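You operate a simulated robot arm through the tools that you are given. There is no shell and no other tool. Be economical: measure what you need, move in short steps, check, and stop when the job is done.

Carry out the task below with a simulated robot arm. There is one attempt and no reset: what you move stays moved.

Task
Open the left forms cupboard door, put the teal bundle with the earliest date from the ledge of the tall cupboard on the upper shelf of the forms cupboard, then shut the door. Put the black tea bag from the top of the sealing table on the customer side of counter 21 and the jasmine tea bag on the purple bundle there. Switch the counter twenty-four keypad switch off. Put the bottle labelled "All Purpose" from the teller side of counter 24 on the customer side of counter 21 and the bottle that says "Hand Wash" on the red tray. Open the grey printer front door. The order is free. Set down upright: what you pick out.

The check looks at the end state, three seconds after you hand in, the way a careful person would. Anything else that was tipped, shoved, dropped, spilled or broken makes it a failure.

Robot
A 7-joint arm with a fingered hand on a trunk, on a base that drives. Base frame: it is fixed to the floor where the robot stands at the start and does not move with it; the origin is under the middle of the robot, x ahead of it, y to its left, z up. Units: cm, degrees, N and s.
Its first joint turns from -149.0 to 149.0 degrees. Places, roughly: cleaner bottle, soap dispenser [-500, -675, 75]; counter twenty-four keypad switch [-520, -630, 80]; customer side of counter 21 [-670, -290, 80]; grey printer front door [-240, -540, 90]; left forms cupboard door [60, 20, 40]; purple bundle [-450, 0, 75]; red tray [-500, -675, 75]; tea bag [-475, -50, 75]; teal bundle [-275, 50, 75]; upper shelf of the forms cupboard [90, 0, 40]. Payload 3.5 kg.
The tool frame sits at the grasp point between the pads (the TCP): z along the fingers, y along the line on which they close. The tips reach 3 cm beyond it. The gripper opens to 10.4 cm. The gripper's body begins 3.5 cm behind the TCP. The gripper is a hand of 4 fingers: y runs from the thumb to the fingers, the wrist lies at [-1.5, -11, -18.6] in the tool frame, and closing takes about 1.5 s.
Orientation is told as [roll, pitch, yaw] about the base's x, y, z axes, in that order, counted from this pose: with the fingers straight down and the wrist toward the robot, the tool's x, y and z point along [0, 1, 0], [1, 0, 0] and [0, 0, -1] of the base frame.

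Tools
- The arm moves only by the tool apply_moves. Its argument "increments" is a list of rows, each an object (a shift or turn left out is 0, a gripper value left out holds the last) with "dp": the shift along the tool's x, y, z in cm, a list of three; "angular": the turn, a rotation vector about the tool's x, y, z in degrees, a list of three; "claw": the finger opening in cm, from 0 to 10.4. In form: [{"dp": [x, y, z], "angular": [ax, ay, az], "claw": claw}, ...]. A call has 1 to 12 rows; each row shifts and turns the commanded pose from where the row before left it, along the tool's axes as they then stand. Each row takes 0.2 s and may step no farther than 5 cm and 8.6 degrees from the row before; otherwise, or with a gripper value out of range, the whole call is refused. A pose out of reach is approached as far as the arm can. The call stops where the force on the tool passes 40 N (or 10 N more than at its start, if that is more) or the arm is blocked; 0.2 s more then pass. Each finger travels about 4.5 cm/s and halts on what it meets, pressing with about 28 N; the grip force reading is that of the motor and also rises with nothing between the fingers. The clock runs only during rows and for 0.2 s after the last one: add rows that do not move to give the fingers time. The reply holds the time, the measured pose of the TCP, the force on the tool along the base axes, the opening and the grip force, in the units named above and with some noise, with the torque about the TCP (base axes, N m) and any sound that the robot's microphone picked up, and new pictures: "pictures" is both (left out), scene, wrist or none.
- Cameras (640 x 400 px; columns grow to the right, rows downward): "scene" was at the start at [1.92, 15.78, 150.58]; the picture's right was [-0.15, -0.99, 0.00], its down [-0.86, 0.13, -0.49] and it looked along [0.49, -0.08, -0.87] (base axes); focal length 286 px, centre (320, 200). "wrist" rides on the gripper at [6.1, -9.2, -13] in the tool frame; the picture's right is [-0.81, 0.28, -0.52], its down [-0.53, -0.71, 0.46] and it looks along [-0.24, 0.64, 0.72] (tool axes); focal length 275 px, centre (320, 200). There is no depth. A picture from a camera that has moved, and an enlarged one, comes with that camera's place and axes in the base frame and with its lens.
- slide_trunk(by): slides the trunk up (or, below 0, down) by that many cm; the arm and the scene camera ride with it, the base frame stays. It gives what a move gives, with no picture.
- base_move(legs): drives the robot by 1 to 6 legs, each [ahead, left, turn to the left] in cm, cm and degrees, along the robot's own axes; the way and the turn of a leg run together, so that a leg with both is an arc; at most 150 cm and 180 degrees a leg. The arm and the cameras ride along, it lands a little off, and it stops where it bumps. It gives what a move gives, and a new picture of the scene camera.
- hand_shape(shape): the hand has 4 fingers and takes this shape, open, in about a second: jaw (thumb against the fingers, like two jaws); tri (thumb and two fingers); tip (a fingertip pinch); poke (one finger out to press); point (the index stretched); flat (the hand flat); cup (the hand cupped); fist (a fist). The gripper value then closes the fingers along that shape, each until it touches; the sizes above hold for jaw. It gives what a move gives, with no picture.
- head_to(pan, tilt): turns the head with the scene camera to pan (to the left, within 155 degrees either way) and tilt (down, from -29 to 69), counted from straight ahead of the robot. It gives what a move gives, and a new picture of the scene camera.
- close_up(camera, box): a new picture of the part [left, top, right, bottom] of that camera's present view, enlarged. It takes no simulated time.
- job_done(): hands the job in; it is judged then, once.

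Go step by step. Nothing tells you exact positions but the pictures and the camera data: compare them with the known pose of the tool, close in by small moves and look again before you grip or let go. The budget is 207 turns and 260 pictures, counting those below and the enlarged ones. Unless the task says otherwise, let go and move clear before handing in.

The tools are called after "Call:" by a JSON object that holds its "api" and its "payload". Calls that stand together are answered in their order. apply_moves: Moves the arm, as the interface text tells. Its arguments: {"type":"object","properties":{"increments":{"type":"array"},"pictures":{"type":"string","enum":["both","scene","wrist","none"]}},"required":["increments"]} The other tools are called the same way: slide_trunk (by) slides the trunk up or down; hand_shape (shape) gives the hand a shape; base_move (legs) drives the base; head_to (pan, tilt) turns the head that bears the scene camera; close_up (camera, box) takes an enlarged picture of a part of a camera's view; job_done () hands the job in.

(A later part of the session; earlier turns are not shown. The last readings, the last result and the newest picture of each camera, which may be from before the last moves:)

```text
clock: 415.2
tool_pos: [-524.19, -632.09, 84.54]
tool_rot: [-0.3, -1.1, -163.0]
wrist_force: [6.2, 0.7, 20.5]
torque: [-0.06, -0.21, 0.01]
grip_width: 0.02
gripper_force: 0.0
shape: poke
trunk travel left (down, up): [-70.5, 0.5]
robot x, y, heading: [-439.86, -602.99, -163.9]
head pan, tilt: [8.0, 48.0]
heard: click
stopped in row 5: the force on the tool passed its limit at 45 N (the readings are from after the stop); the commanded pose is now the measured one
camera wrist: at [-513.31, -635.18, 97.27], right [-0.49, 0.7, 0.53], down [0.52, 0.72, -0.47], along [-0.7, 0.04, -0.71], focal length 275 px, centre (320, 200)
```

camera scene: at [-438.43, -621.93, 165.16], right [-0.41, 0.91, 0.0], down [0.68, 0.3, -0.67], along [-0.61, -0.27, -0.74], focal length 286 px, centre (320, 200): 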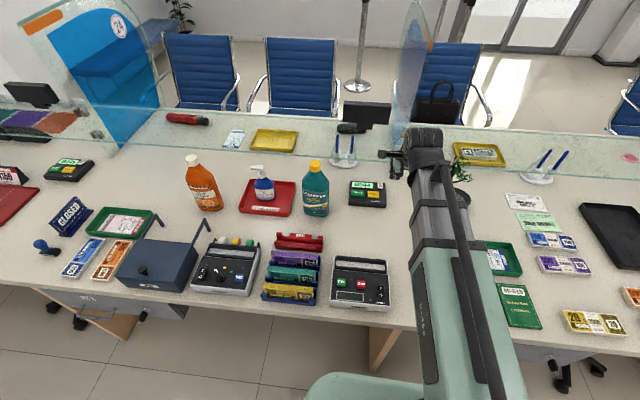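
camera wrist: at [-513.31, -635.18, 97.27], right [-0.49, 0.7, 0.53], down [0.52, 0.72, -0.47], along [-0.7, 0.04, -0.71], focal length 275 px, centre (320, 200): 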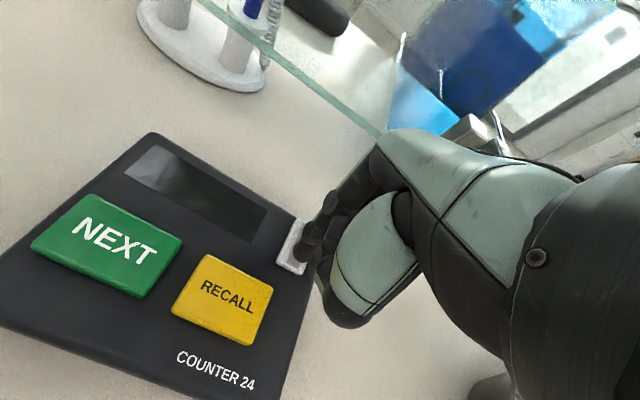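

Click heard and the display went dark: the switch is off. I'll lift, retract, restore the jaw shape and move in front of the teal bottle.

Call:
{"api": "apply_moves", "payload": {"increments": [{"dp": [0, 0, -4]}, {"dp": [0, 0, -4.5]}, {"dp": [0, -4.5, -2]}, {"dp": [0, -4.5, -2]}, {"dp": [0, -4.5, -2]}, {"dp": [0, -4.5, -2]}, {"dp": [0, -3.5, -3]}, {"dp": [0, 0, -4]}, {"dp": [0, 0, -4]}], "pictures": "none"}}

Call:
{"api": "hand_shape", "payload": {"shape": "jaw"}}

Call:
{"api": "base_move", "payload": {"legs": [[0, 29, 0]]}}

Call:
{"api": "close_up", "payload": {"camera": "wrist", "box": [0, 0, 640, 400]}}

```text
clock: 417.2
tool_pos: [-503.15, -625.95, 111.23]
tool_rot: [-0.3, -0.9, -163.0]
wrist_force: [0.3, 0.1, 0.2]
torque: [0.03, 0.01, -0.02]
grip_width: 0.0
gripper_force: 0.0
shape: poke
trunk travel left (down, up): [-70.5, 0.5]
robot x, y, heading: [-440.07, -603.48, -163.8]
head pan, tilt: [8.0, 48.0]
```

```text
clock: 418.1
tool_pos: [-503.12, -625.87, 111.22]
tool_rot: [-0.3, -0.8, -163.1]
wrist_force: [-0.3, 0.3, -0.3]
torque: [-0.02, 0.01, -0.04]
grip_width: 10.36
gripper_force: 0.0
shape: jaw
trunk travel left (down, up): [-70.5, 0.5]
robot x, y, heading: [-439.83, -603.02, -163.8]
head pan, tilt: [8.0, 48.0]
```

```text
clock: 420.1
tool_pos: [-494.95, -653.66, 111.15]
tool_rot: [-0.3, -0.9, -163.0]
wrist_force: [-0.2, -0.2, 0.5]
torque: [-0.03, -0.02, 0.01]
grip_width: 10.41
gripper_force: 0.1
shape: jaw
trunk travel left (down, up): [-70.5, 0.5]
robot x, y, heading: [-431.67, -630.78, -163.9]
head pan, tilt: [8.0, 48.0]
camera scene: at [-430.18, -649.75, 165.15], right [-0.41, 0.91, 0.0], down [0.68, 0.3, -0.67], along [-0.61, -0.27, -0.74], focal length 286 px, centre (320, 200)
```

scene: 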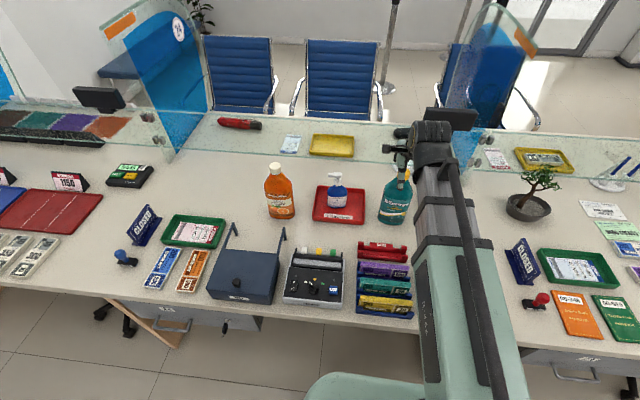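

```text
1.00 times, centred on (320, 200) of wrist (not enlarged: the box is as wide or as high as the picture)
camera zoom: at [-484.22, -656.83, 123.96], right [-0.49, 0.69, 0.53], down [0.52, 0.72, -0.46], along [-0.7, 0.05, -0.71], focal length 275 px, centre (320, 200)
```

zoom: 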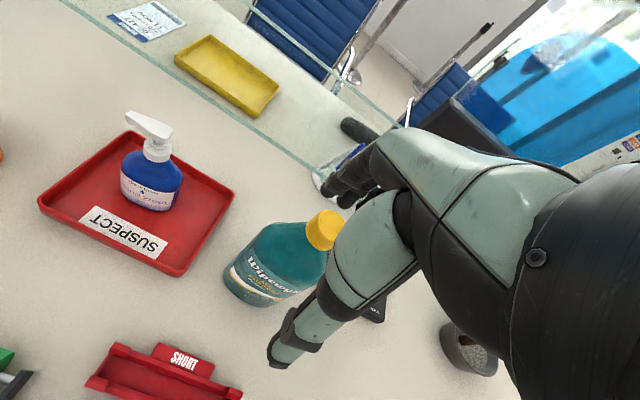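

Call:
{"api": "apply_moves", "payload": {"increments": [{"dp": [-1.87, 3.3, 0], "claw": 8}, {"dp": [-1.87, 3.3, 0]}, {"dp": [0, 3.4, 0]}, {"dp": [0, 0, 2.5]}], "pictures": "wrist"}}

Call:
{"api": "close_up", "payload": {"camera": "scene", "box": [340, 130, 468, 230]}}

```text
clock: 421.1
tool_pos: [-505.81, -653.09, 108.9]
tool_rot: [-0.2, -0.9, -163.0]
wrist_force: [0.0, 0.4, -0.1]
torque: [-0.01, -0.02, 0.0]
grip_width: 8.01
gripper_force: 0.1
shape: jaw
trunk travel left (down, up): [-70.5, 0.5]
robot x, y, heading: [-432.14, -630.86, -163.5]
head pan, tilt: [8.0, 48.0]
camera wrist: at [-494.95, -656.2, 121.69], right [-0.49, 0.69, 0.53], down [0.52, 0.72, -0.46], along [-0.7, 0.04, -0.71], focal length 275 px, centre (320, 200)
```

wrist: 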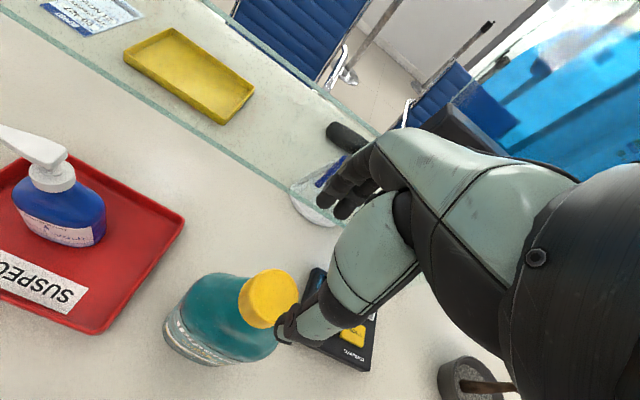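

```text
4.00 times, centred on (404, 180) of scene
camera zoom: at [-430.21, -649.64, 165.16], right [-0.41, 0.91, 0.0], down [0.68, 0.3, -0.67], along [-0.61, -0.27, -0.74], focal length 1144 px, centre (-16, 280)
```

zoom: 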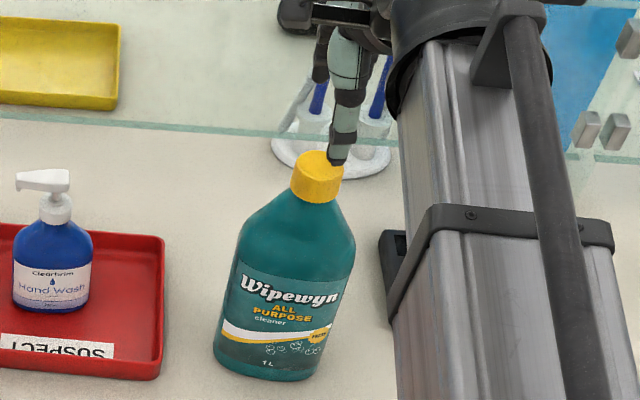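

Call:
{"api": "apply_moves", "payload": {"increments": [{"dp": [-0.1, -1.4, 2]}, {"dp": [0, 0, 2.5]}, {"dp": [0, 0, 2.5]}], "pictures": "wrist"}}

Call:
{"api": "close_up", "payload": {"camera": "scene", "box": [340, 130, 468, 230]}}

```text
clock: 421.9
tool_pos: [-504.53, -652.5, 101.85]
tool_rot: [-0.3, -0.9, -163.0]
wrist_force: [-0.8, -0.3, 0.4]
torque: [0.03, -0.04, -0.02]
grip_width: 8.02
gripper_force: 0.0
shape: jaw
trunk travel left (down, up): [-70.5, 0.5]
robot x, y, heading: [-432.18, -630.95, -163.7]
head pan, tilt: [8.0, 48.0]
camera wrist: at [-493.74, -655.59, 114.68], right [-0.49, 0.69, 0.53], down [0.52, 0.72, -0.46], along [-0.7, 0.04, -0.71], focal length 275 px, centre (320, 200)
```

wrist: 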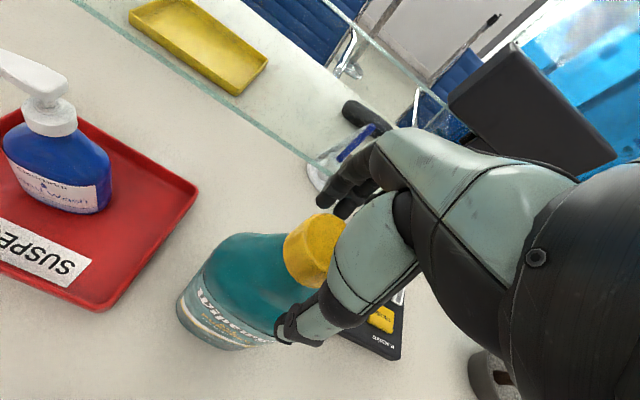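

```text
4.00 times, centred on (404, 180) of scene
camera zoom: at [-430.22, -649.64, 165.16], right [-0.41, 0.91, 0.0], down [0.68, 0.3, -0.67], along [-0.61, -0.27, -0.74], focal length 1144 px, centre (-16, 280)
```

zoom: 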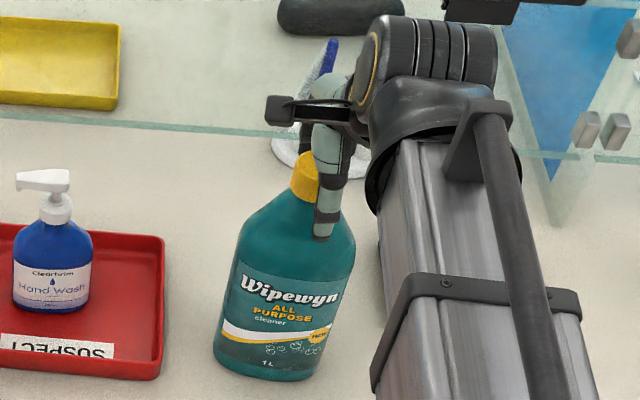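

Call:
{"api": "apply_moves", "payload": {"increments": [{"dp": [0.6, -0.2, 0.8]}, {"claw": 6}, {"claw": 4.5}, {"claw": 3}, {"claw": 1.5}, {"claw": 0.5}, {}, {}], "pictures": "wrist"}}

Call:
{"api": "close_up", "payload": {"camera": "scene", "box": [340, 130, 468, 230]}}

```text
clock: 423.7
tool_pos: [-504.06, -653.07, 100.96]
tool_rot: [-0.3, -0.9, -163.0]
wrist_force: [1.8, 0.0, 1.7]
torque: [0.02, -0.04, -0.01]
grip_width: 3.36
gripper_force: 28.7
shape: jaw
trunk travel left (down, up): [-70.5, 0.5]
robot x, y, heading: [-431.96, -631.39, -163.6]
head pan, tilt: [8.0, 48.0]
camera wrist: at [-493.38, -656.12, 113.85], right [-0.49, 0.69, 0.53], down [0.52, 0.72, -0.46], along [-0.7, 0.04, -0.71], focal length 275 px, centre (320, 200)
```

wrist: 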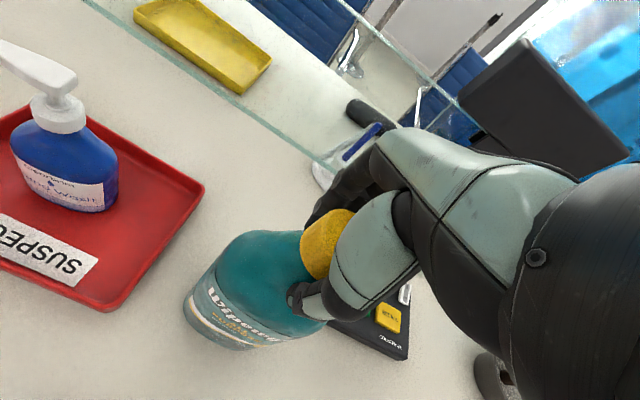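

```text
4.00 times, centred on (404, 180) of scene
camera zoom: at [-430.17, -649.63, 165.16], right [-0.41, 0.91, 0.0], down [0.68, 0.3, -0.67], along [-0.61, -0.27, -0.74], focal length 1144 px, centre (-16, 280)
```

zoom: 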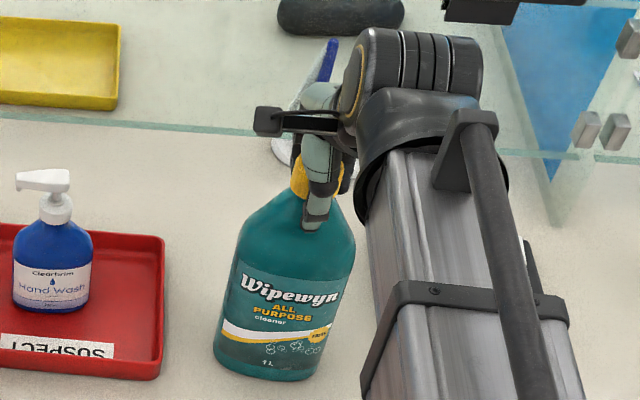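

Gripped. Lift slowly and verify.

Call:
{"api": "apply_moves", "payload": {"increments": [{"dp": [0, 0, -1]}, {"dp": [0, 0, -1.5]}, {"dp": [0, 0, -2]}, {"dp": [0, 0, -3]}, {"dp": [0, 0, -4]}, {"dp": [0, 0, -4]}, {"dp": [0, 0, -3]}], "pictures": "wrist"}}

Call:
{"api": "close_up", "payload": {"camera": "scene", "box": [320, 90, 480, 210]}}

```text
clock: 425.3
tool_pos: [-503.84, -653.08, 119.49]
tool_rot: [-0.3, -0.9, -163.1]
wrist_force: [0.7, -0.6, -10.7]
torque: [0.0, 0.01, 0.02]
grip_width: 3.23
gripper_force: 28.1
shape: jaw
trunk travel left (down, up): [-70.5, 0.5]
robot x, y, heading: [-431.77, -631.02, -163.6]
head pan, tilt: [8.0, 48.0]
camera wrist: at [-493.1, -656.17, 132.25], right [-0.49, 0.69, 0.52], down [0.52, 0.72, -0.46], along [-0.7, 0.04, -0.71], focal length 275 px, centre (320, 200)
```

wrist: 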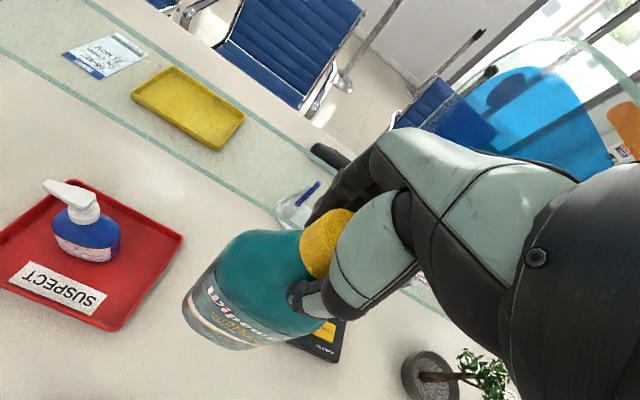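

```text
3.33 times, centred on (400, 150) of scene
camera zoom: at [-430.3, -649.66, 165.15], right [-0.41, 0.91, 0.0], down [0.68, 0.3, -0.67], along [-0.61, -0.27, -0.74], focal length 953 px, centre (53, 367)
```

zoom: 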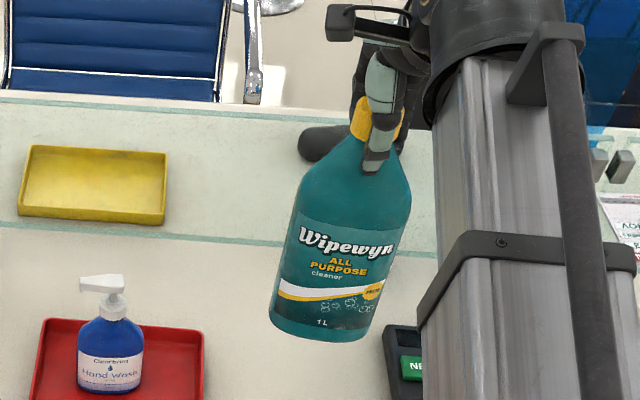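

Bottle hangs straight and secure. Retract and drive back to the passage at counter 21.

Call:
{"api": "apply_moves", "payload": {"increments": [{"dp": [0, -3, 0]}, {"dp": [0, -4, 0]}, {"dp": [0, -4, 0]}], "pictures": "none"}}

Call:
{"api": "base_move", "payload": {"legs": [[-100, 0, 0], [0, -125, 0], [0, -125, 0], [0, -125, 0]]}}

```text
clock: 426.1
tool_pos: [-493.3, -649.61, 119.21]
tool_rot: [-0.3, -0.9, -163.0]
wrist_force: [1.5, 0.6, -10.3]
torque: [0.0, -0.08, -0.02]
grip_width: 3.18
gripper_force: 28.4
shape: jaw
trunk travel left (down, up): [-70.5, 0.5]
robot x, y, heading: [-432.25, -631.27, -163.9]
head pan, tilt: [8.0, 48.0]
```

```text
clock: 449.0
tool_pos: [-500.53, -261.57, 119.15]
tool_rot: [-0.1, -0.9, -163.1]
wrist_force: [0.6, -0.2, -11.0]
torque: [-0.02, 0.09, 0.01]
grip_width: 3.13
gripper_force: 28.1
shape: jaw
trunk travel left (down, up): [-70.5, 0.5]
robot x, y, heading: [-438.76, -243.27, -163.5]
head pan, tilt: [8.0, 48.0]
camera scene: at [-437.37, -261.57, 165.16], right [-0.41, 0.91, 0.0], down [0.68, 0.3, -0.67], along [-0.61, -0.27, -0.74], focal length 286 px, centre (320, 200)
```

scene: 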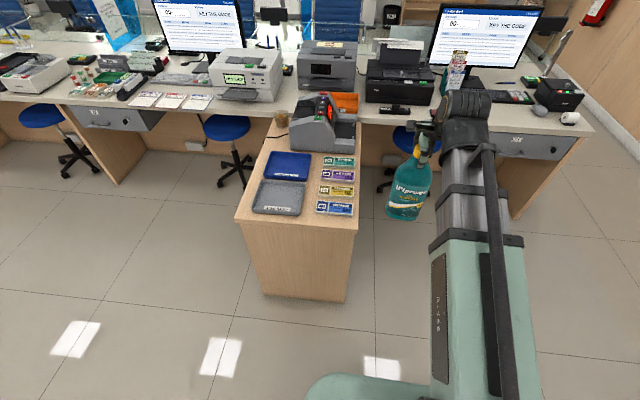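

Call:
{"api": "close_up", "payload": {"camera": "scene", "box": [360, 100, 488, 230]}}

```text
3.08 times, centred on (424, 165) of scene
camera zoom: at [-437.37, -261.57, 165.16], right [-0.41, 0.91, 0.0], down [0.68, 0.3, -0.67], along [-0.61, -0.27, -0.74], focal length 880 px, centre (0, 308)
```

zoom: 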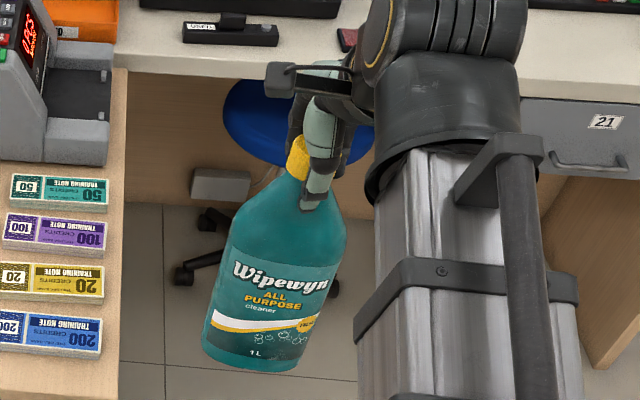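

Drawer confirms this is counter 21. Bottle still firm; continue.

Call:
{"api": "base_move", "payload": {"legs": [[0, -105, 0], [0, 0, 90], [0, -78, 0], [-80, 0, 0]]}}

```text
clock: 466.0
tool_pos: [-546.65, -148.7, 119.27]
tool_rot: [-0.3, -1.0, -70.7]
wrist_force: [-0.4, 0.2, -10.1]
torque: [-0.06, -0.04, 0.0]
grip_width: 3.12
gripper_force: 27.8
shape: jaw
trunk travel left (down, up): [-70.5, 0.5]
robot x, y, heading: [-567.18, -87.76, -71.4]
head pan, tilt: [8.0, 48.0]
camera scene: at [-549.25, -85.71, 165.16], right [-0.9, -0.44, 0.0], down [-0.33, 0.67, -0.67], along [0.3, -0.6, -0.74], focal length 286 px, centre (320, 200)
```

scene: 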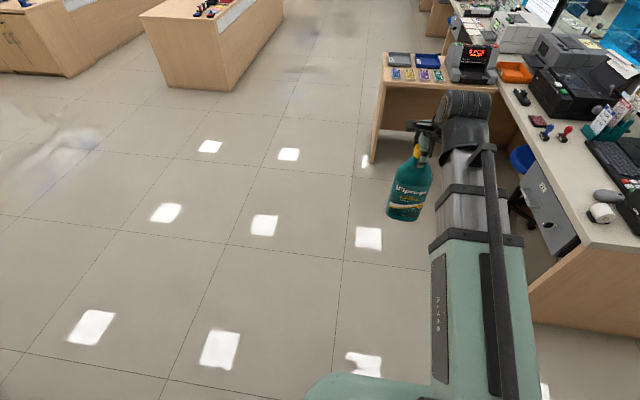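

Call:
{"api": "base_move", "payload": {"legs": [[0, -80, -1.7], [0, -80, 0]]}}

Call:
{"api": "head_to", "payload": {"pan": 5, "tilt": 48}}

```text
clock: 474.3
tool_pos: [-703.72, -196.71, 119.17]
tool_rot: [-0.3, -0.9, -72.9]
wrist_force: [0.5, -0.6, -10.2]
torque: [-0.05, -0.03, 0.01]
grip_width: 3.1
gripper_force: 28.3
shape: jaw
trunk travel left (down, up): [-70.5, 0.5]
robot x, y, heading: [-722.45, -135.15, -73.8]
head pan, tilt: [8.0, 48.0]
camera scene: at [-704.22, -133.74, 165.16], right [-0.91, -0.41, 0.0], down [-0.31, 0.68, -0.67], along [0.28, -0.61, -0.74], focal length 286 px, centre (320, 200)
```

scene: 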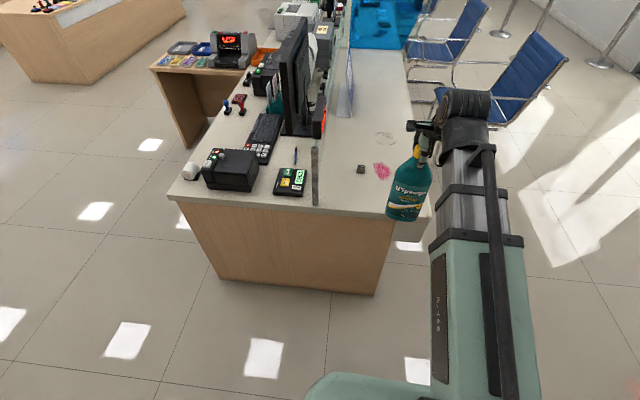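

```text
clock: 474.9
tool_pos: [-703.86, -196.78, 119.15]
tool_rot: [-0.2, -0.8, -72.9]
wrist_force: [0.9, 0.5, -11.0]
torque: [-0.1, -0.02, 0.01]
grip_width: 3.12
gripper_force: 28.2
shape: jaw
trunk travel left (down, up): [-70.5, 0.5]
robot x, y, heading: [-722.31, -135.32, -74.0]
head pan, tilt: [5.0, 48.0]
camera scene: at [-704.56, -133.88, 165.16], right [-0.93, -0.36, 0.0], down [-0.27, 0.69, -0.67], along [0.24, -0.62, -0.74], focal length 286 px, centre (320, 200)
```

scene: 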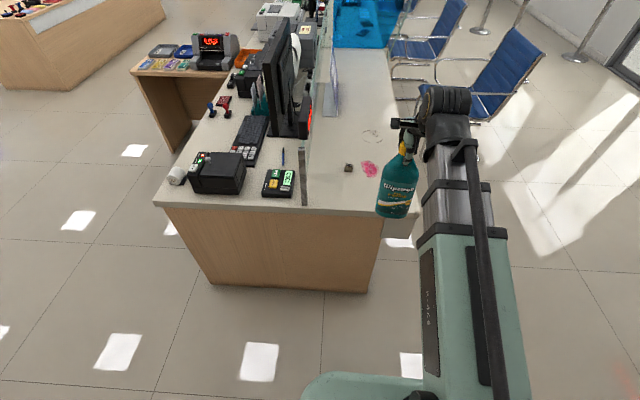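

In position. Move the bottle over the clean part of the strip near [-695, -221] and lower partway.

Call:
{"api": "apply_moves", "payload": {"increments": [{"dp": [0.22, 4.27, 0]}, {"dp": [0.22, 4.27, 0]}, {"dp": [0.22, 4.27, 0]}, {"dp": [0.22, 4.27, 0]}, {"dp": [0.22, 4.27, 0]}, {"dp": [0.22, 4.27, 0]}, {"dp": [0, 0, 4]}, {"dp": [0, 0, 4]}, {"dp": [0, 0, 3]}], "pictures": "both"}}

```text
clock: 476.9
tool_pos: [-694.93, -221.01, 108.58]
tool_rot: [-0.1, -0.9, -72.9]
wrist_force: [0.3, -0.6, -10.8]
torque: [-0.05, -0.03, 0.03]
grip_width: 2.99
gripper_force: 27.6
shape: jaw
trunk travel left (down, up): [-70.5, 0.5]
robot x, y, heading: [-722.43, -135.2, -73.7]
head pan, tilt: [5.0, 48.0]
camera scene: at [-704.54, -133.93, 165.16], right [-0.93, -0.36, 0.0], down [-0.27, 0.69, -0.67], along [0.24, -0.62, -0.74], focal length 286 px, centre (320, 200)
camera wrist: at [-691.75, -210.19, 121.45], right [-0.69, -0.49, 0.52], down [-0.72, 0.52, -0.46], along [-0.04, -0.7, -0.71], focal length 275 px, centre (320, 200)
```

scene: 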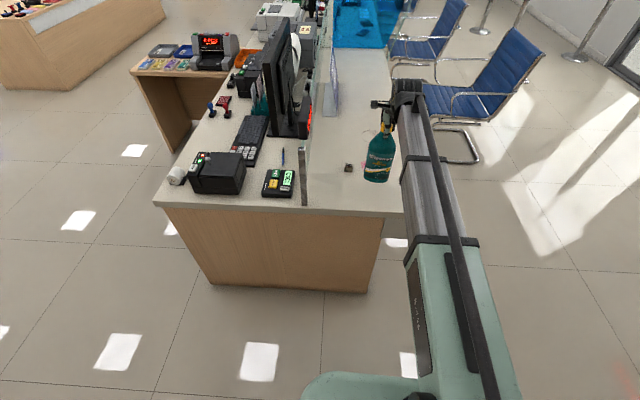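
wrist: 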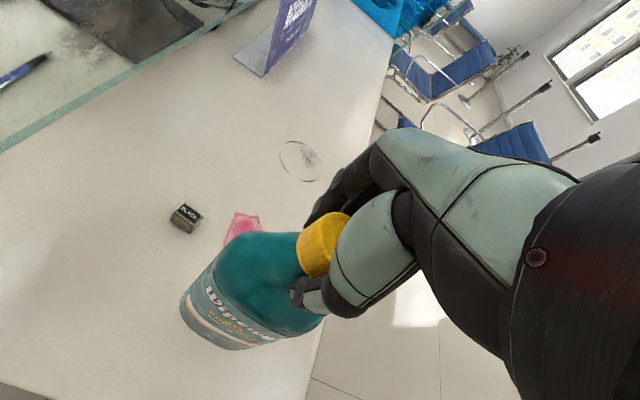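

Call:
{"api": "apply_moves", "payload": {"increments": [{"dp": [0, 0, 2]}, {"dp": [0, 0, 1.5]}, {"dp": [0, 0, 1]}, {"dp": [0, 0, 0.7]}, {"dp": [0, 0, 0.5]}, {"dp": [0, 0, 0.5]}, {"dp": [0, 0, 0.5]}, {"dp": [0, 0, 0.4]}, {"dp": [0, 0, 0.4]}, {"dp": [0, 0, 0.4]}, {"dp": [0, 0, 0.4]}, {"dp": [0, 0, 0.4]}], "pictures": "wrist"}}

Call:
{"api": "close_up", "payload": {"camera": "scene", "box": [320, 100, 448, 220]}}

```text
clock: 479.2
tool_pos: [-694.89, -220.95, 101.6]
tool_rot: [-0.1, -1.8, -73.0]
wrist_force: [1.3, 4.2, 27.1]
torque: [0.24, 0.06, 0.0]
grip_width: 3.41
gripper_force: 27.8
shape: jaw
trunk travel left (down, up): [-70.5, 0.5]
robot x, y, heading: [-722.21, -135.72, -73.6]
head pan, tilt: [5.0, 48.0]
stopped in row 11: the force on the tool passed its limit at 43 N (the readings are from after the stop); the commanded pose is now the measured one
camera wrist: at [-691.79, -210.0, 114.27], right [-0.7, -0.49, 0.53], down [-0.72, 0.51, -0.48], along [-0.04, -0.71, -0.7], focal length 275 px, centre (320, 200)
```

wrist: 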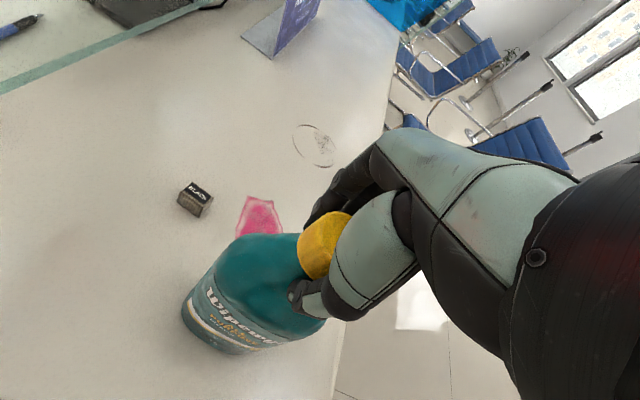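

```text
3.33 times, centred on (384, 160) of scene
camera zoom: at [-704.69, -133.49, 165.19], right [-0.93, -0.36, 0.0], down [-0.27, 0.69, -0.67], along [0.24, -0.62, -0.74], focal length 953 px, centre (107, 333)
```

zoom: 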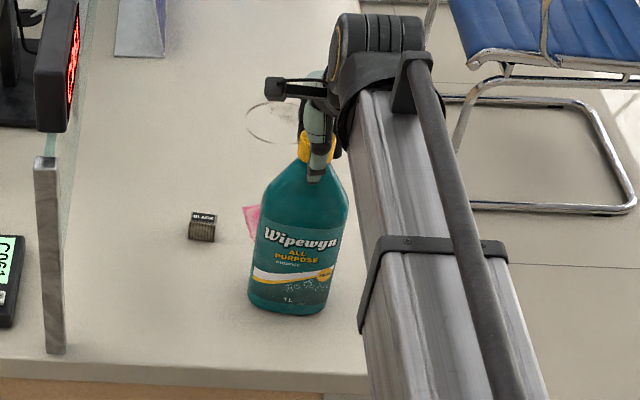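

Firmly on the counter. Ease up a bit, release and lift clear.

Call:
{"api": "apply_moves", "payload": {"increments": [{"dp": [0, 0, -0.4]}, {"claw": 4.5}, {"claw": 5.5}, {"claw": 6.5}, {"claw": 8}, {}, {"dp": [0, 0, -1.5]}, {"dp": [0, 0, -3]}, {"dp": [0, 0, -4]}, {"dp": [0, 0, -3]}, {"dp": [0, -4.5, 0]}, {"dp": [0, -4.5, 0]}], "pictures": "scene"}}

```text
clock: 481.8
tool_pos: [-697.52, -212.09, 113.01]
tool_rot: [-0.1, -1.3, -72.9]
wrist_force: [0.1, -0.1, 0.7]
torque: [-0.01, 0.01, 0.01]
grip_width: 7.96
gripper_force: 0.1
shape: jaw
trunk travel left (down, up): [-70.5, 0.5]
robot x, y, heading: [-722.22, -135.04, -73.7]
head pan, tilt: [5.0, 48.0]
camera scene: at [-704.6, -133.72, 165.16], right [-0.93, -0.36, 0.0], down [-0.27, 0.69, -0.67], along [0.24, -0.62, -0.74], focal length 286 px, centre (320, 200)
```

scene: 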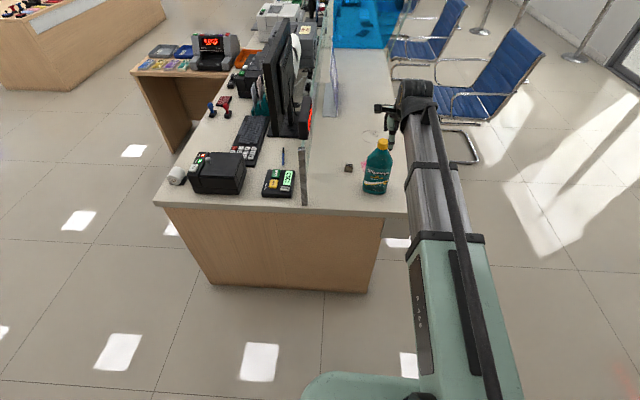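

All Purpose stands upright on the strip. Last: the printer door. I'll retract and drive back out toward the printer desk.

Call:
{"api": "apply_moves", "payload": {"increments": [{"dp": [0, -4.5, 0]}, {"dp": [0, -4.5, 0]}, {"dp": [0, -4, 0]}], "pictures": "none"}}

Call:
{"api": "base_move", "payload": {"legs": [[0, 80, 0], [0, 80, 0], [95, 0, 0], [0, 88, 0], [150, 0, 0], [130, 0, 0]]}}

Call:
{"api": "head_to", "payload": {"pan": 38, "tilt": 22}}

```text
clock: 482.6
tool_pos: [-701.37, -199.51, 112.51]
tool_rot: [-0.3, -1.3, -73.0]
wrist_force: [0.2, -0.1, -0.9]
torque: [0.0, -0.02, 0.02]
grip_width: 7.98
gripper_force: 0.0
shape: jaw
trunk travel left (down, up): [-70.5, 0.5]
robot x, y, heading: [-722.31, -135.42, -73.8]
head pan, tilt: [5.0, 48.0]
```

```text
clock: 512.5
tool_pos: [-365.43, -489.42, 112.43]
tool_rot: [-0.2, -1.3, -73.3]
wrist_force: [0.3, -0.7, 0.3]
torque: [-0.01, 0.02, -0.02]
grip_width: 7.94
gripper_force: 0.2
shape: jaw
trunk travel left (down, up): [-70.5, 0.5]
robot x, y, heading: [-385.98, -424.88, -74.3]
head pan, tilt: [5.0, 48.0]
camera scene: at [-367.91, -423.56, 165.16], right [-0.93, -0.35, 0.0], down [-0.26, 0.69, -0.67], along [0.24, -0.63, -0.74], focal length 286 px, centre (320, 200)
```

scene: 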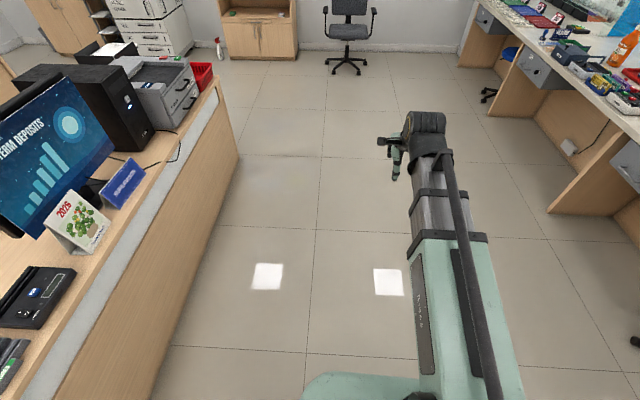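

```text
clock: 513.5
tool_pos: [-365.21, -489.4, 112.43]
tool_rot: [-0.2, -1.2, -73.5]
wrist_force: [0.5, -0.7, 1.1]
torque: [-0.02, -0.01, 0.0]
grip_width: 7.97
gripper_force: 0.1
shape: jaw
trunk travel left (down, up): [-70.5, 0.5]
robot x, y, heading: [-385.65, -425.01, -74.2]
head pan, tilt: [38.0, 22.0]
camera scene: at [-363.24, -421.66, 169.12], right [-0.59, -0.81, 0.0], down [-0.3, 0.22, -0.93], along [0.75, -0.55, -0.38], focal length 286 px, centre (320, 200)
```

scene: 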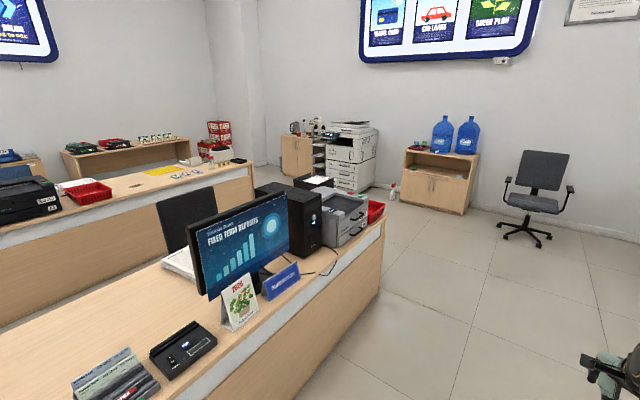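

Call:
{"api": "close_up", "payload": {"camera": "scene", "box": [290, 170, 400, 255]}}

```text
4.71 times, centred on (345, 212) of scene
camera zoom: at [-363.24, -421.66, 169.12], right [-0.59, -0.81, 0.0], down [-0.3, 0.22, -0.93], along [0.75, -0.55, -0.38], focal length 1346 px, centre (202, 141)
```

zoom: 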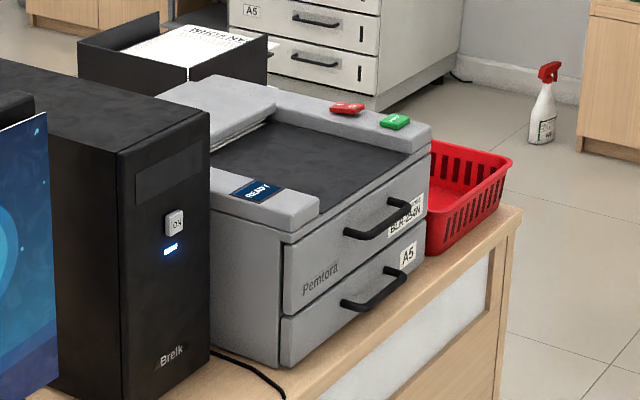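

The grey printer is at the desk's far end, front facing the counters, with an upper front flap with a bar handle (≈[-244, -538, 90]) above an A5 tray. I'll turn to face it and pose the hand forward, closing vertically.

Call:
{"api": "base_move", "payload": {"legs": [[0, 0, 91], [0, -75, 0], [0, -74, 0]]}}

Call:
{"api": "slide_trunk", "payload": {"by": -20}}

Call:
{"api": "apply_moves", "payload": {"increments": [{"angular": [-7.5, 0, 0]}, {"angular": [-7.5, 0, 0]}, {"angular": [-7.5, 0, 0]}, {"angular": [-7.5, 0, 0]}, {"angular": [-7.5, 0, 0]}, {"angular": [-7.5, 0, 0]}, {"angular": [-7.5, 0, 0]}, {"angular": [-7.5, 0, 0]}], "pictures": "none"}}

Call:
{"api": "head_to", "payload": {"pan": 5, "tilt": 38}}

```text
clock: 525.0
tool_pos: [-277.7, -543.57, 112.33]
tool_rot: [-0.1, -1.4, 18.4]
wrist_force: [-1.0, 0.6, 0.5]
torque: [0.0, 0.05, -0.03]
grip_width: 8.01
gripper_force: 0.0
shape: jaw
trunk travel left (down, up): [-70.5, 0.5]
robot x, y, heading: [-341.57, -566.22, 17.6]
head pan, tilt: [38.0, 22.0]
camera scene: at [-345.86, -543.79, 169.13], right [0.83, -0.56, 0.0], down [-0.21, -0.31, -0.93], along [0.52, 0.77, -0.37], focal length 286 px, centre (320, 200)
```

scene: 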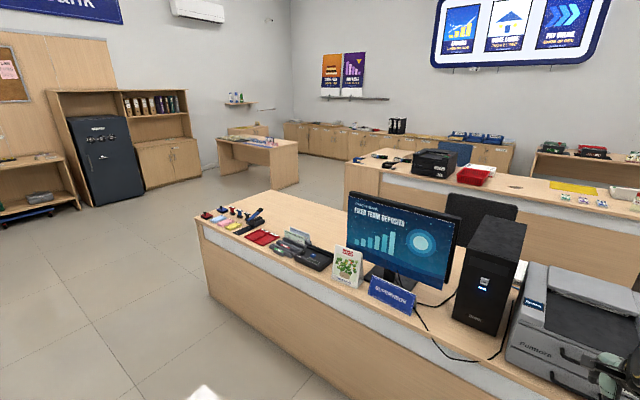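

```text
clock: 527.1
tool_pos: [-277.78, -543.49, 92.36]
tool_rot: [-0.2, -1.3, 18.4]
wrist_force: [0.2, 0.0, -0.5]
torque: [0.02, 0.0, -0.01]
grip_width: 8.01
gripper_force: 0.1
shape: jaw
trunk travel left (down, up): [-50.5, 20.5]
robot x, y, heading: [-341.43, -566.21, 17.8]
head pan, tilt: [38.0, 22.0]
```

```text
clock: 528.9
tool_pos: [-277.77, -543.61, 92.34]
tool_rot: [-0.3, -61.4, 18.6]
wrist_force: [-0.6, -0.5, 0.3]
torque: [-0.01, -0.01, 0.02]
grip_width: 7.99
gripper_force: 0.1
shape: jaw
trunk travel left (down, up): [-50.5, 20.5]
robot x, y, heading: [-341.45, -565.71, 17.6]
head pan, tilt: [38.0, 22.0]
```

```text
clock: 529.9
tool_pos: [-277.82, -543.54, 92.53]
tool_rot: [-0.3, -61.2, 18.7]
wrist_force: [-0.4, -0.9, -0.7]
torque: [-0.01, 0.03, -0.02]
grip_width: 7.97
gripper_force: 0.1
shape: jaw
trunk travel left (down, up): [-50.5, 20.5]
robot x, y, heading: [-341.68, -566.0, 17.1]
head pan, tilt: [5.0, 38.0]
camera scene: at [-343.15, -548.07, 146.61], right [0.39, -0.92, 0.0], down [-0.57, -0.24, -0.79], along [0.73, 0.3, -0.62], focal length 286 px, centre (320, 200)
```

scene: 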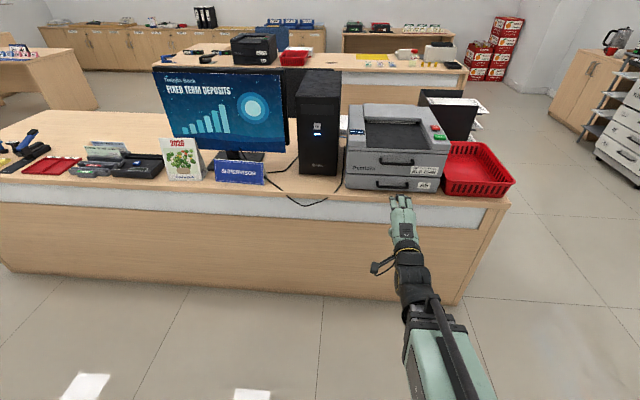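

Call:
{"api": "close_up", "payload": {"camera": "scene", "box": [330, 95, 460, 215]}}

Call:
{"api": "close_up", "payload": {"camera": "wrist", "box": [0, 0, 640, 400]}}

```text
3.33 times, centred on (395, 155) of scene
camera zoom: at [-343.15, -548.07, 146.61], right [0.39, -0.92, 0.0], down [-0.57, -0.24, -0.79], along [0.73, 0.3, -0.62], focal length 953 px, centre (70, 350)
```

zoom: 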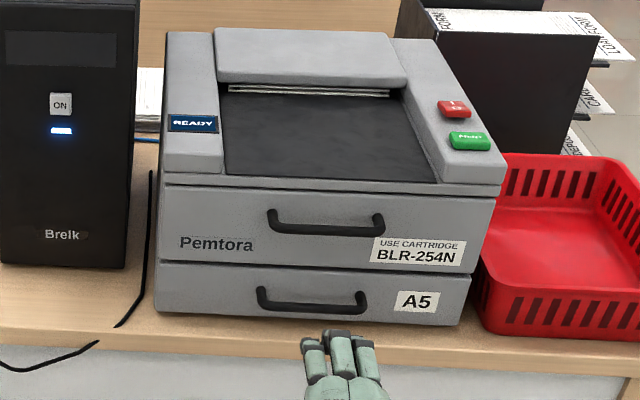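

```text
1.00 times, centred on (320, 200) of wrist (not enlarged: the box is as wide or as high as the picture)
camera zoom: at [-294.77, -542.71, 90.55], right [-0.05, -0.87, 0.49], down [0.22, -0.49, -0.84], along [0.97, 0.07, 0.22], focal length 275 px, centre (320, 200)
```

zoom: 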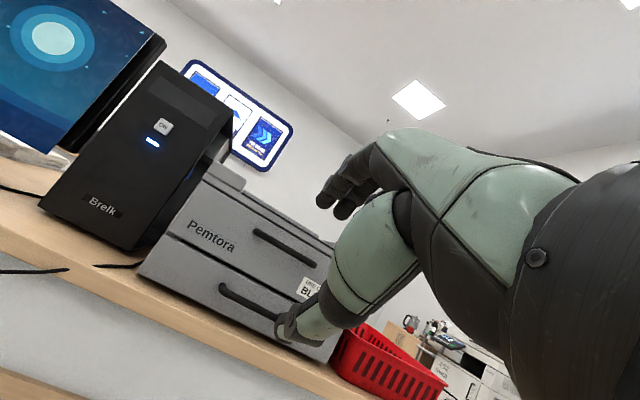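

The bar handle is at ≈[-246, -538.8, 91], about 11 cm long. Plan: 45° tilt, fingers going down behind the bar, thumb in front. First align and approach to a few cm short.

Call:
{"api": "apply_moves", "payload": {"increments": [{"angular": [8.1, 0, 0], "claw": 5}, {"angular": [8.1, 0, 0]}, {"dp": [-4.7, 1.0, -1.0]}, {"dp": [0, 3.4, 3.4]}, {"dp": [0, 3.4, 3.4]}, {"dp": [0, 3.4, 3.4]}, {"dp": [0, 3.4, 3.4]}, {"dp": [0, 3.0, 3.0]}], "pictures": "wrist"}}

Call:
{"api": "close_up", "payload": {"camera": "scene", "box": [330, 95, 460, 215]}}

```text
clock: 531.7
tool_pos: [-254.03, -540.56, 94.22]
tool_rot: [-0.2, -45.1, 18.5]
wrist_force: [0.8, 0.4, 0.2]
torque: [0.02, -0.01, 0.0]
grip_width: 5.06
gripper_force: 0.0
shape: jaw
trunk travel left (down, up): [-50.5, 20.5]
robot x, y, heading: [-341.55, -565.85, 18.0]
head pan, tilt: [5.0, 38.0]
camera wrist: at [-270.74, -539.61, 96.75], right [0.09, -0.82, 0.56], down [0.0, -0.56, -0.83], along [1.0, 0.07, -0.05], focal length 275 px, centre (320, 200)
```

wrist: 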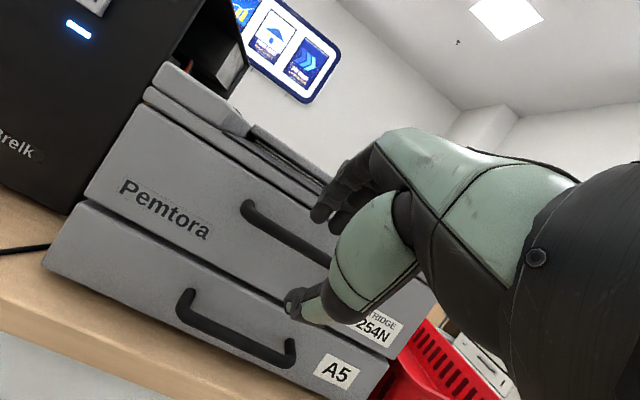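

```text
3.33 times, centred on (395, 155) of scene
camera zoom: at [-343.13, -548.07, 146.6], right [0.38, -0.92, 0.0], down [-0.57, -0.24, -0.79], along [0.73, 0.3, -0.62], focal length 953 px, centre (70, 350)
```

zoom: 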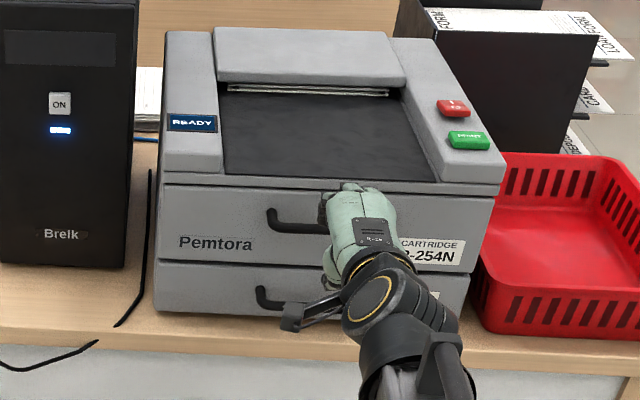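

Call:
{"api": "apply_moves", "payload": {"increments": [{"dp": [2.0, 1.5, 1.5]}, {"dp": [0, 1.5, 1.5]}, {"dp": [0, 0.9, 0.9]}, {"dp": [0, 0.5, 0.5]}], "pictures": "wrist"}}

Call:
{"api": "close_up", "payload": {"camera": "scene", "box": [350, 120, 420, 185]}}

```text
clock: 532.7
tool_pos: [-248.76, -536.66, 93.87]
tool_rot: [-0.3, -45.1, 18.6]
wrist_force: [0.2, -0.7, -0.5]
torque: [0.0, 0.01, 0.01]
grip_width: 5.04
gripper_force: 0.1
shape: jaw
trunk travel left (down, up): [-50.5, 20.5]
robot x, y, heading: [-341.48, -565.8, 17.8]
head pan, tilt: [5.0, 38.0]
camera wrist: at [-265.61, -535.8, 96.56], right [0.09, -0.82, 0.56], down [0.0, -0.56, -0.83], along [1.0, 0.07, -0.05], focal length 275 px, centre (320, 200)
```

wrist: 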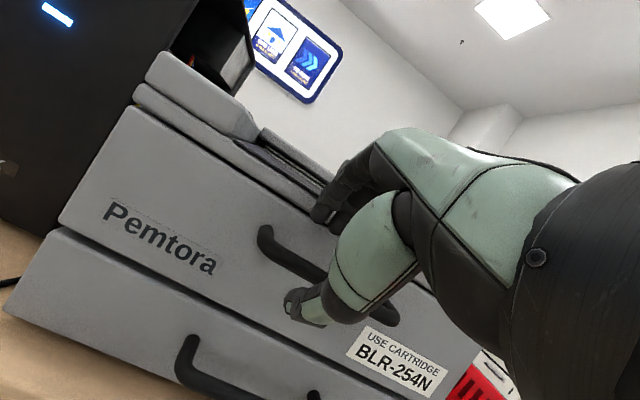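

```text
6.15 times, centred on (385, 152) of scene
camera zoom: at [-343.14, -548.07, 146.6], right [0.38, -0.92, 0.0], down [-0.57, -0.24, -0.79], along [0.73, 0.3, -0.62], focal length 1760 px, centre (-80, 492)
```

zoom: 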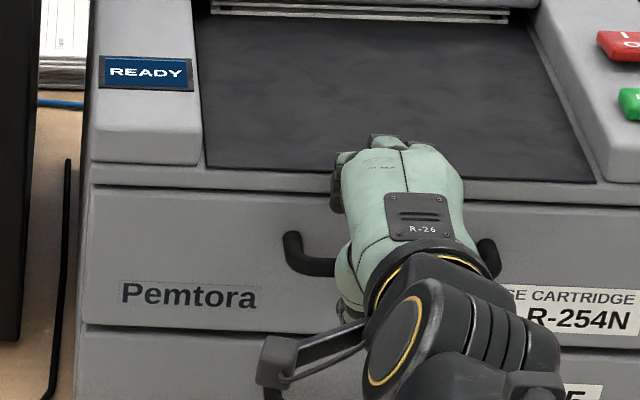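

Call:
{"api": "apply_moves", "payload": {"increments": [{"dp": [0, 0.28, 0.28]}, {"dp": [0, 0.28, 0.28]}], "pictures": "none"}}

```text
clock: 533.3
tool_pos: [-248.01, -536.45, 93.93]
tool_rot: [-0.2, -45.1, 18.6]
wrist_force: [-0.4, -0.1, 0.0]
torque: [0.05, 0.01, 0.0]
grip_width: 5.04
gripper_force: 0.1
shape: jaw
trunk travel left (down, up): [-50.5, 20.5]
robot x, y, heading: [-341.62, -566.12, 17.7]
head pan, tilt: [5.0, 38.0]
```

Call:
{"api": "apply_moves", "payload": {"increments": [{"dp": [0, 0.28, 0.28]}, {"dp": [0, 0.28, 0.28]}], "pictures": "none"}}

```text
clock: 533.9
tool_pos: [-247.42, -536.28, 94.12]
tool_rot: [-0.2, -45.2, 18.7]
wrist_force: [-9.7, -4.6, 5.5]
torque: [0.08, -0.26, -0.05]
grip_width: 4.87
gripper_force: 0.1
shape: jaw
trunk travel left (down, up): [-50.5, 20.5]
robot x, y, heading: [-341.63, -566.15, 17.7]
head pan, tilt: [5.0, 38.0]
```

Finger touches the door face (10 N). Back 0.3 cm and slide down behind the bar.

Call:
{"api": "apply_moves", "payload": {"increments": [{"dp": [0, -0.21, -0.21]}, {"dp": [0, -0.5, 0.5]}, {"dp": [0, -0.5, 0.5]}, {"dp": [0, -0.5, 0.5]}, {"dp": [0, -0.5, 0.5]}], "pictures": "wrist"}}

```text
clock: 534.9
tool_pos: [-248.06, -536.47, 92.89]
tool_rot: [0.0, -46.0, 18.4]
wrist_force: [-16.1, -3.5, 20.3]
torque: [0.53, -1.08, 0.15]
grip_width: 5.3
gripper_force: 0.1
shape: jaw
trunk travel left (down, up): [-50.5, 20.5]
robot x, y, heading: [-341.39, -566.15, 17.5]
head pan, tilt: [5.0, 38.0]
stopped in row 5: the force on the tool passed its limit at 43 N (the readings are from after the stop); the commanded pose is now the measured one
camera wrist: at [-264.92, -535.49, 95.19], right [0.08, -0.83, 0.56], down [0.01, -0.56, -0.83], along [1.0, 0.07, -0.04], focal length 275 px, centre (320, 200)
```

wrist: 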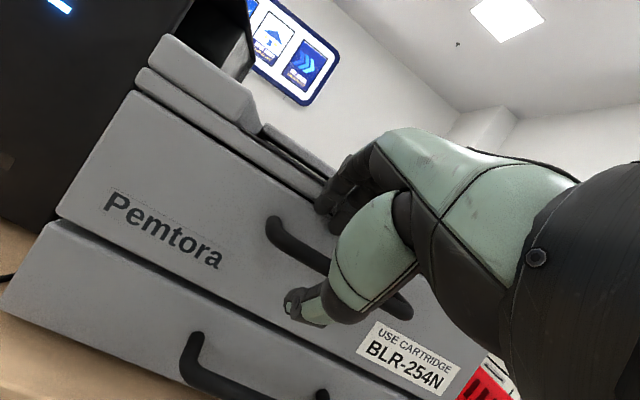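

The knuckles touched the printer's top rim. I'll back off and use a flatter hand (70° tilt), straddling the bar from the front as worked on the cupboard.

Call:
{"api": "apply_moves", "payload": {"increments": [{"dp": [0, 0.35, -0.7]}, {"dp": [0, -2.8, -2.8]}, {"angular": [-8, 0, 0], "claw": 4.5}, {"angular": [-8, 0, 0]}, {"angular": [-8, 0, 0]}, {"dp": [0, -0.94, 0.34]}], "pictures": "wrist"}}

```text
clock: 536.3
tool_pos: [-251.61, -537.61, 91.91]
tool_rot: [-0.3, -69.5, 18.6]
wrist_force: [-1.3, -0.6, -0.7]
torque: [0.01, 0.02, 0.0]
grip_width: 4.52
gripper_force: 0.0
shape: jaw
out of reach, approached as far as the arm can: row 3
trunk travel left (down, up): [-50.5, 20.5]
robot x, y, heading: [-341.87, -566.3, 17.7]
head pan, tilt: [5.0, 38.0]
camera wrist: at [-268.23, -536.59, 87.69], right [-0.11, -0.89, 0.44], down [0.34, -0.45, -0.83], along [0.93, 0.05, 0.35], focal length 275 px, centre (320, 200)
```

wrist: 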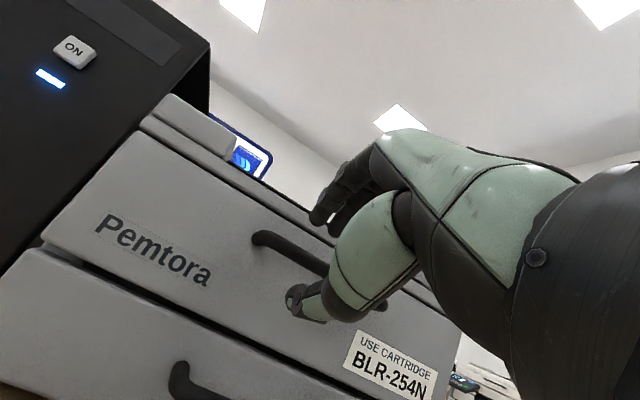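

Call:
{"api": "apply_moves", "payload": {"increments": [{"dp": [0, 0.51, 1.41]}, {"dp": [0, 0.51, 1.41]}, {"dp": [0, 0.17, 0.47]}, {"dp": [0, 0.1, 0.3]}], "pictures": "wrist"}}

```text
clock: 537.3
tool_pos: [-248.13, -536.44, 91.79]
tool_rot: [-0.2, -69.5, 18.6]
wrist_force: [-0.5, -0.5, 0.3]
torque: [0.0, -0.01, -0.01]
grip_width: 4.52
gripper_force: 0.0
shape: jaw
trunk travel left (down, up): [-50.5, 20.5]
robot x, y, heading: [-341.55, -566.08, 17.6]
head pan, tilt: [5.0, 38.0]
camera wrist: at [-264.61, -535.36, 87.72], right [-0.11, -0.89, 0.44], down [0.34, -0.45, -0.83], along [0.94, 0.05, 0.35], focal length 275 px, centre (320, 200)
```

wrist: 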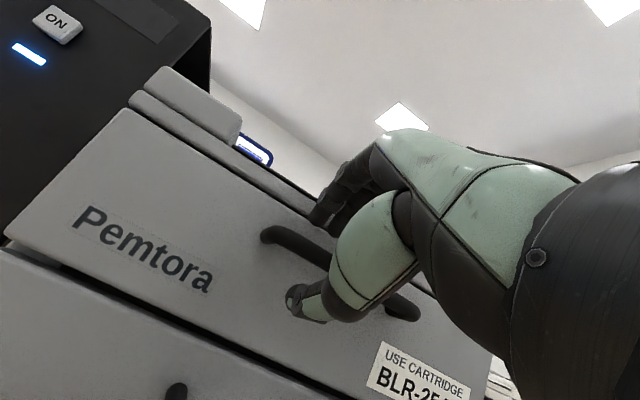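

Call:
{"api": "apply_moves", "payload": {"increments": [{"dp": [0, 0.12, 0.33]}, {"dp": [0, 0.12, 0.33]}, {"dp": [0, 0.12, 0.33]}], "pictures": "none"}}

```text
clock: 538.1
tool_pos: [-247.24, -536.16, 91.92]
tool_rot: [-0.4, -69.5, 18.6]
wrist_force: [-3.2, -2.2, 1.6]
torque: [0.01, -0.12, 0.0]
grip_width: 4.49
gripper_force: 0.1
shape: jaw
trunk travel left (down, up): [-50.5, 20.5]
robot x, y, heading: [-341.76, -566.13, 17.8]
head pan, tilt: [5.0, 38.0]
```

Light contact with the face. Close around the bar, with a small advance.

Call:
{"api": "apply_moves", "payload": {"increments": [{"claw": 3.2}, {"dp": [0, 0.08, 0.22], "claw": 2.2}, {"dp": [0, 0.08, 0.22], "claw": 1.2}, {"claw": 0}, {}, {}, {}], "pictures": "wrist"}}

```text
clock: 539.7
tool_pos: [-246.66, -535.96, 91.7]
tool_rot: [-0.3, -69.4, 18.6]
wrist_force: [1.0, 0.5, -8.2]
torque: [0.06, 0.02, 0.0]
grip_width: 0.0
gripper_force: 27.7
shape: jaw
trunk travel left (down, up): [-50.5, 20.5]
robot x, y, heading: [-341.59, -565.85, 17.8]
head pan, tilt: [5.0, 38.0]
camera wrist: at [-263.12, -534.91, 87.59], right [-0.11, -0.89, 0.44], down [0.33, -0.45, -0.83], along [0.94, 0.05, 0.35], focal length 275 px, centre (320, 200)
```

wrist: 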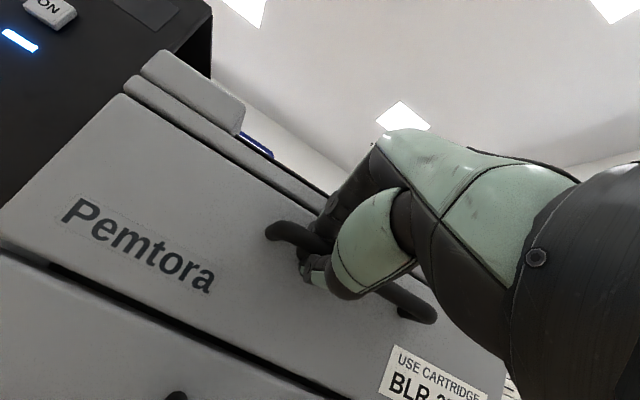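

The bar is enclosed. Pull back gently.

Call:
{"api": "apply_moves", "payload": {"increments": [{"dp": [0, -0.17, -0.47]}, {"dp": [0, -0.17, -0.47]}, {"dp": [0, -0.17, -0.47]}, {"dp": [0, -0.17, -0.47]}], "pictures": "wrist"}}

```text
clock: 540.8
tool_pos: [-248.01, -536.5, 90.91]
tool_rot: [-0.6, -68.7, 18.9]
wrist_force: [16.0, 6.3, -18.5]
torque: [0.13, -0.17, -0.05]
grip_width: 0.03
gripper_force: 28.2
shape: jaw
trunk travel left (down, up): [-50.5, 20.5]
robot x, y, heading: [-341.47, -566.03, 17.4]
head pan, tilt: [5.0, 38.0]
stopped in row 4: the force on the tool passed its limit at 41 N (the readings are from after the stop); the commanded pose is now the measured one
camera wrist: at [-264.65, -535.43, 87.02], right [-0.11, -0.89, 0.45], down [0.32, -0.46, -0.83], along [0.94, 0.06, 0.34], focal length 275 px, centre (320, 200)
```

wrist: 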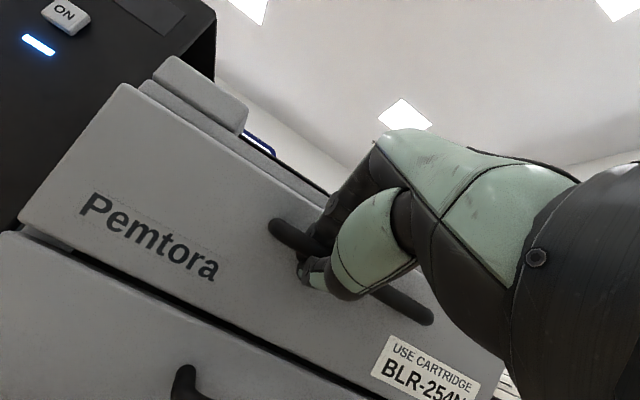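

The flap swings out and down (bottom hinge). Follow that arc.

Call:
{"api": "apply_moves", "payload": {"increments": [{"dp": [0, -0.6, -0.2], "angular": [-2, 0, 0]}, {"dp": [0, -0.55, -0.2], "angular": [-2, 0, 0]}, {"dp": [0, -0.55, -0.2], "angular": [-2, 0, 0]}, {"dp": [0, -0.55, -0.2], "angular": [-2, 0, 0]}], "pictures": "none"}}

```text
clock: 541.8
tool_pos: [-249.53, -536.86, 89.38]
tool_rot: [-0.5, -76.8, 18.9]
wrist_force: [23.1, 8.6, -14.9]
torque: [0.15, -0.22, 0.0]
grip_width: 0.04
gripper_force: 28.4
shape: jaw
trunk travel left (down, up): [-50.5, 20.5]
robot x, y, heading: [-341.46, -566.22, 17.5]
head pan, tilt: [5.0, 38.0]
```

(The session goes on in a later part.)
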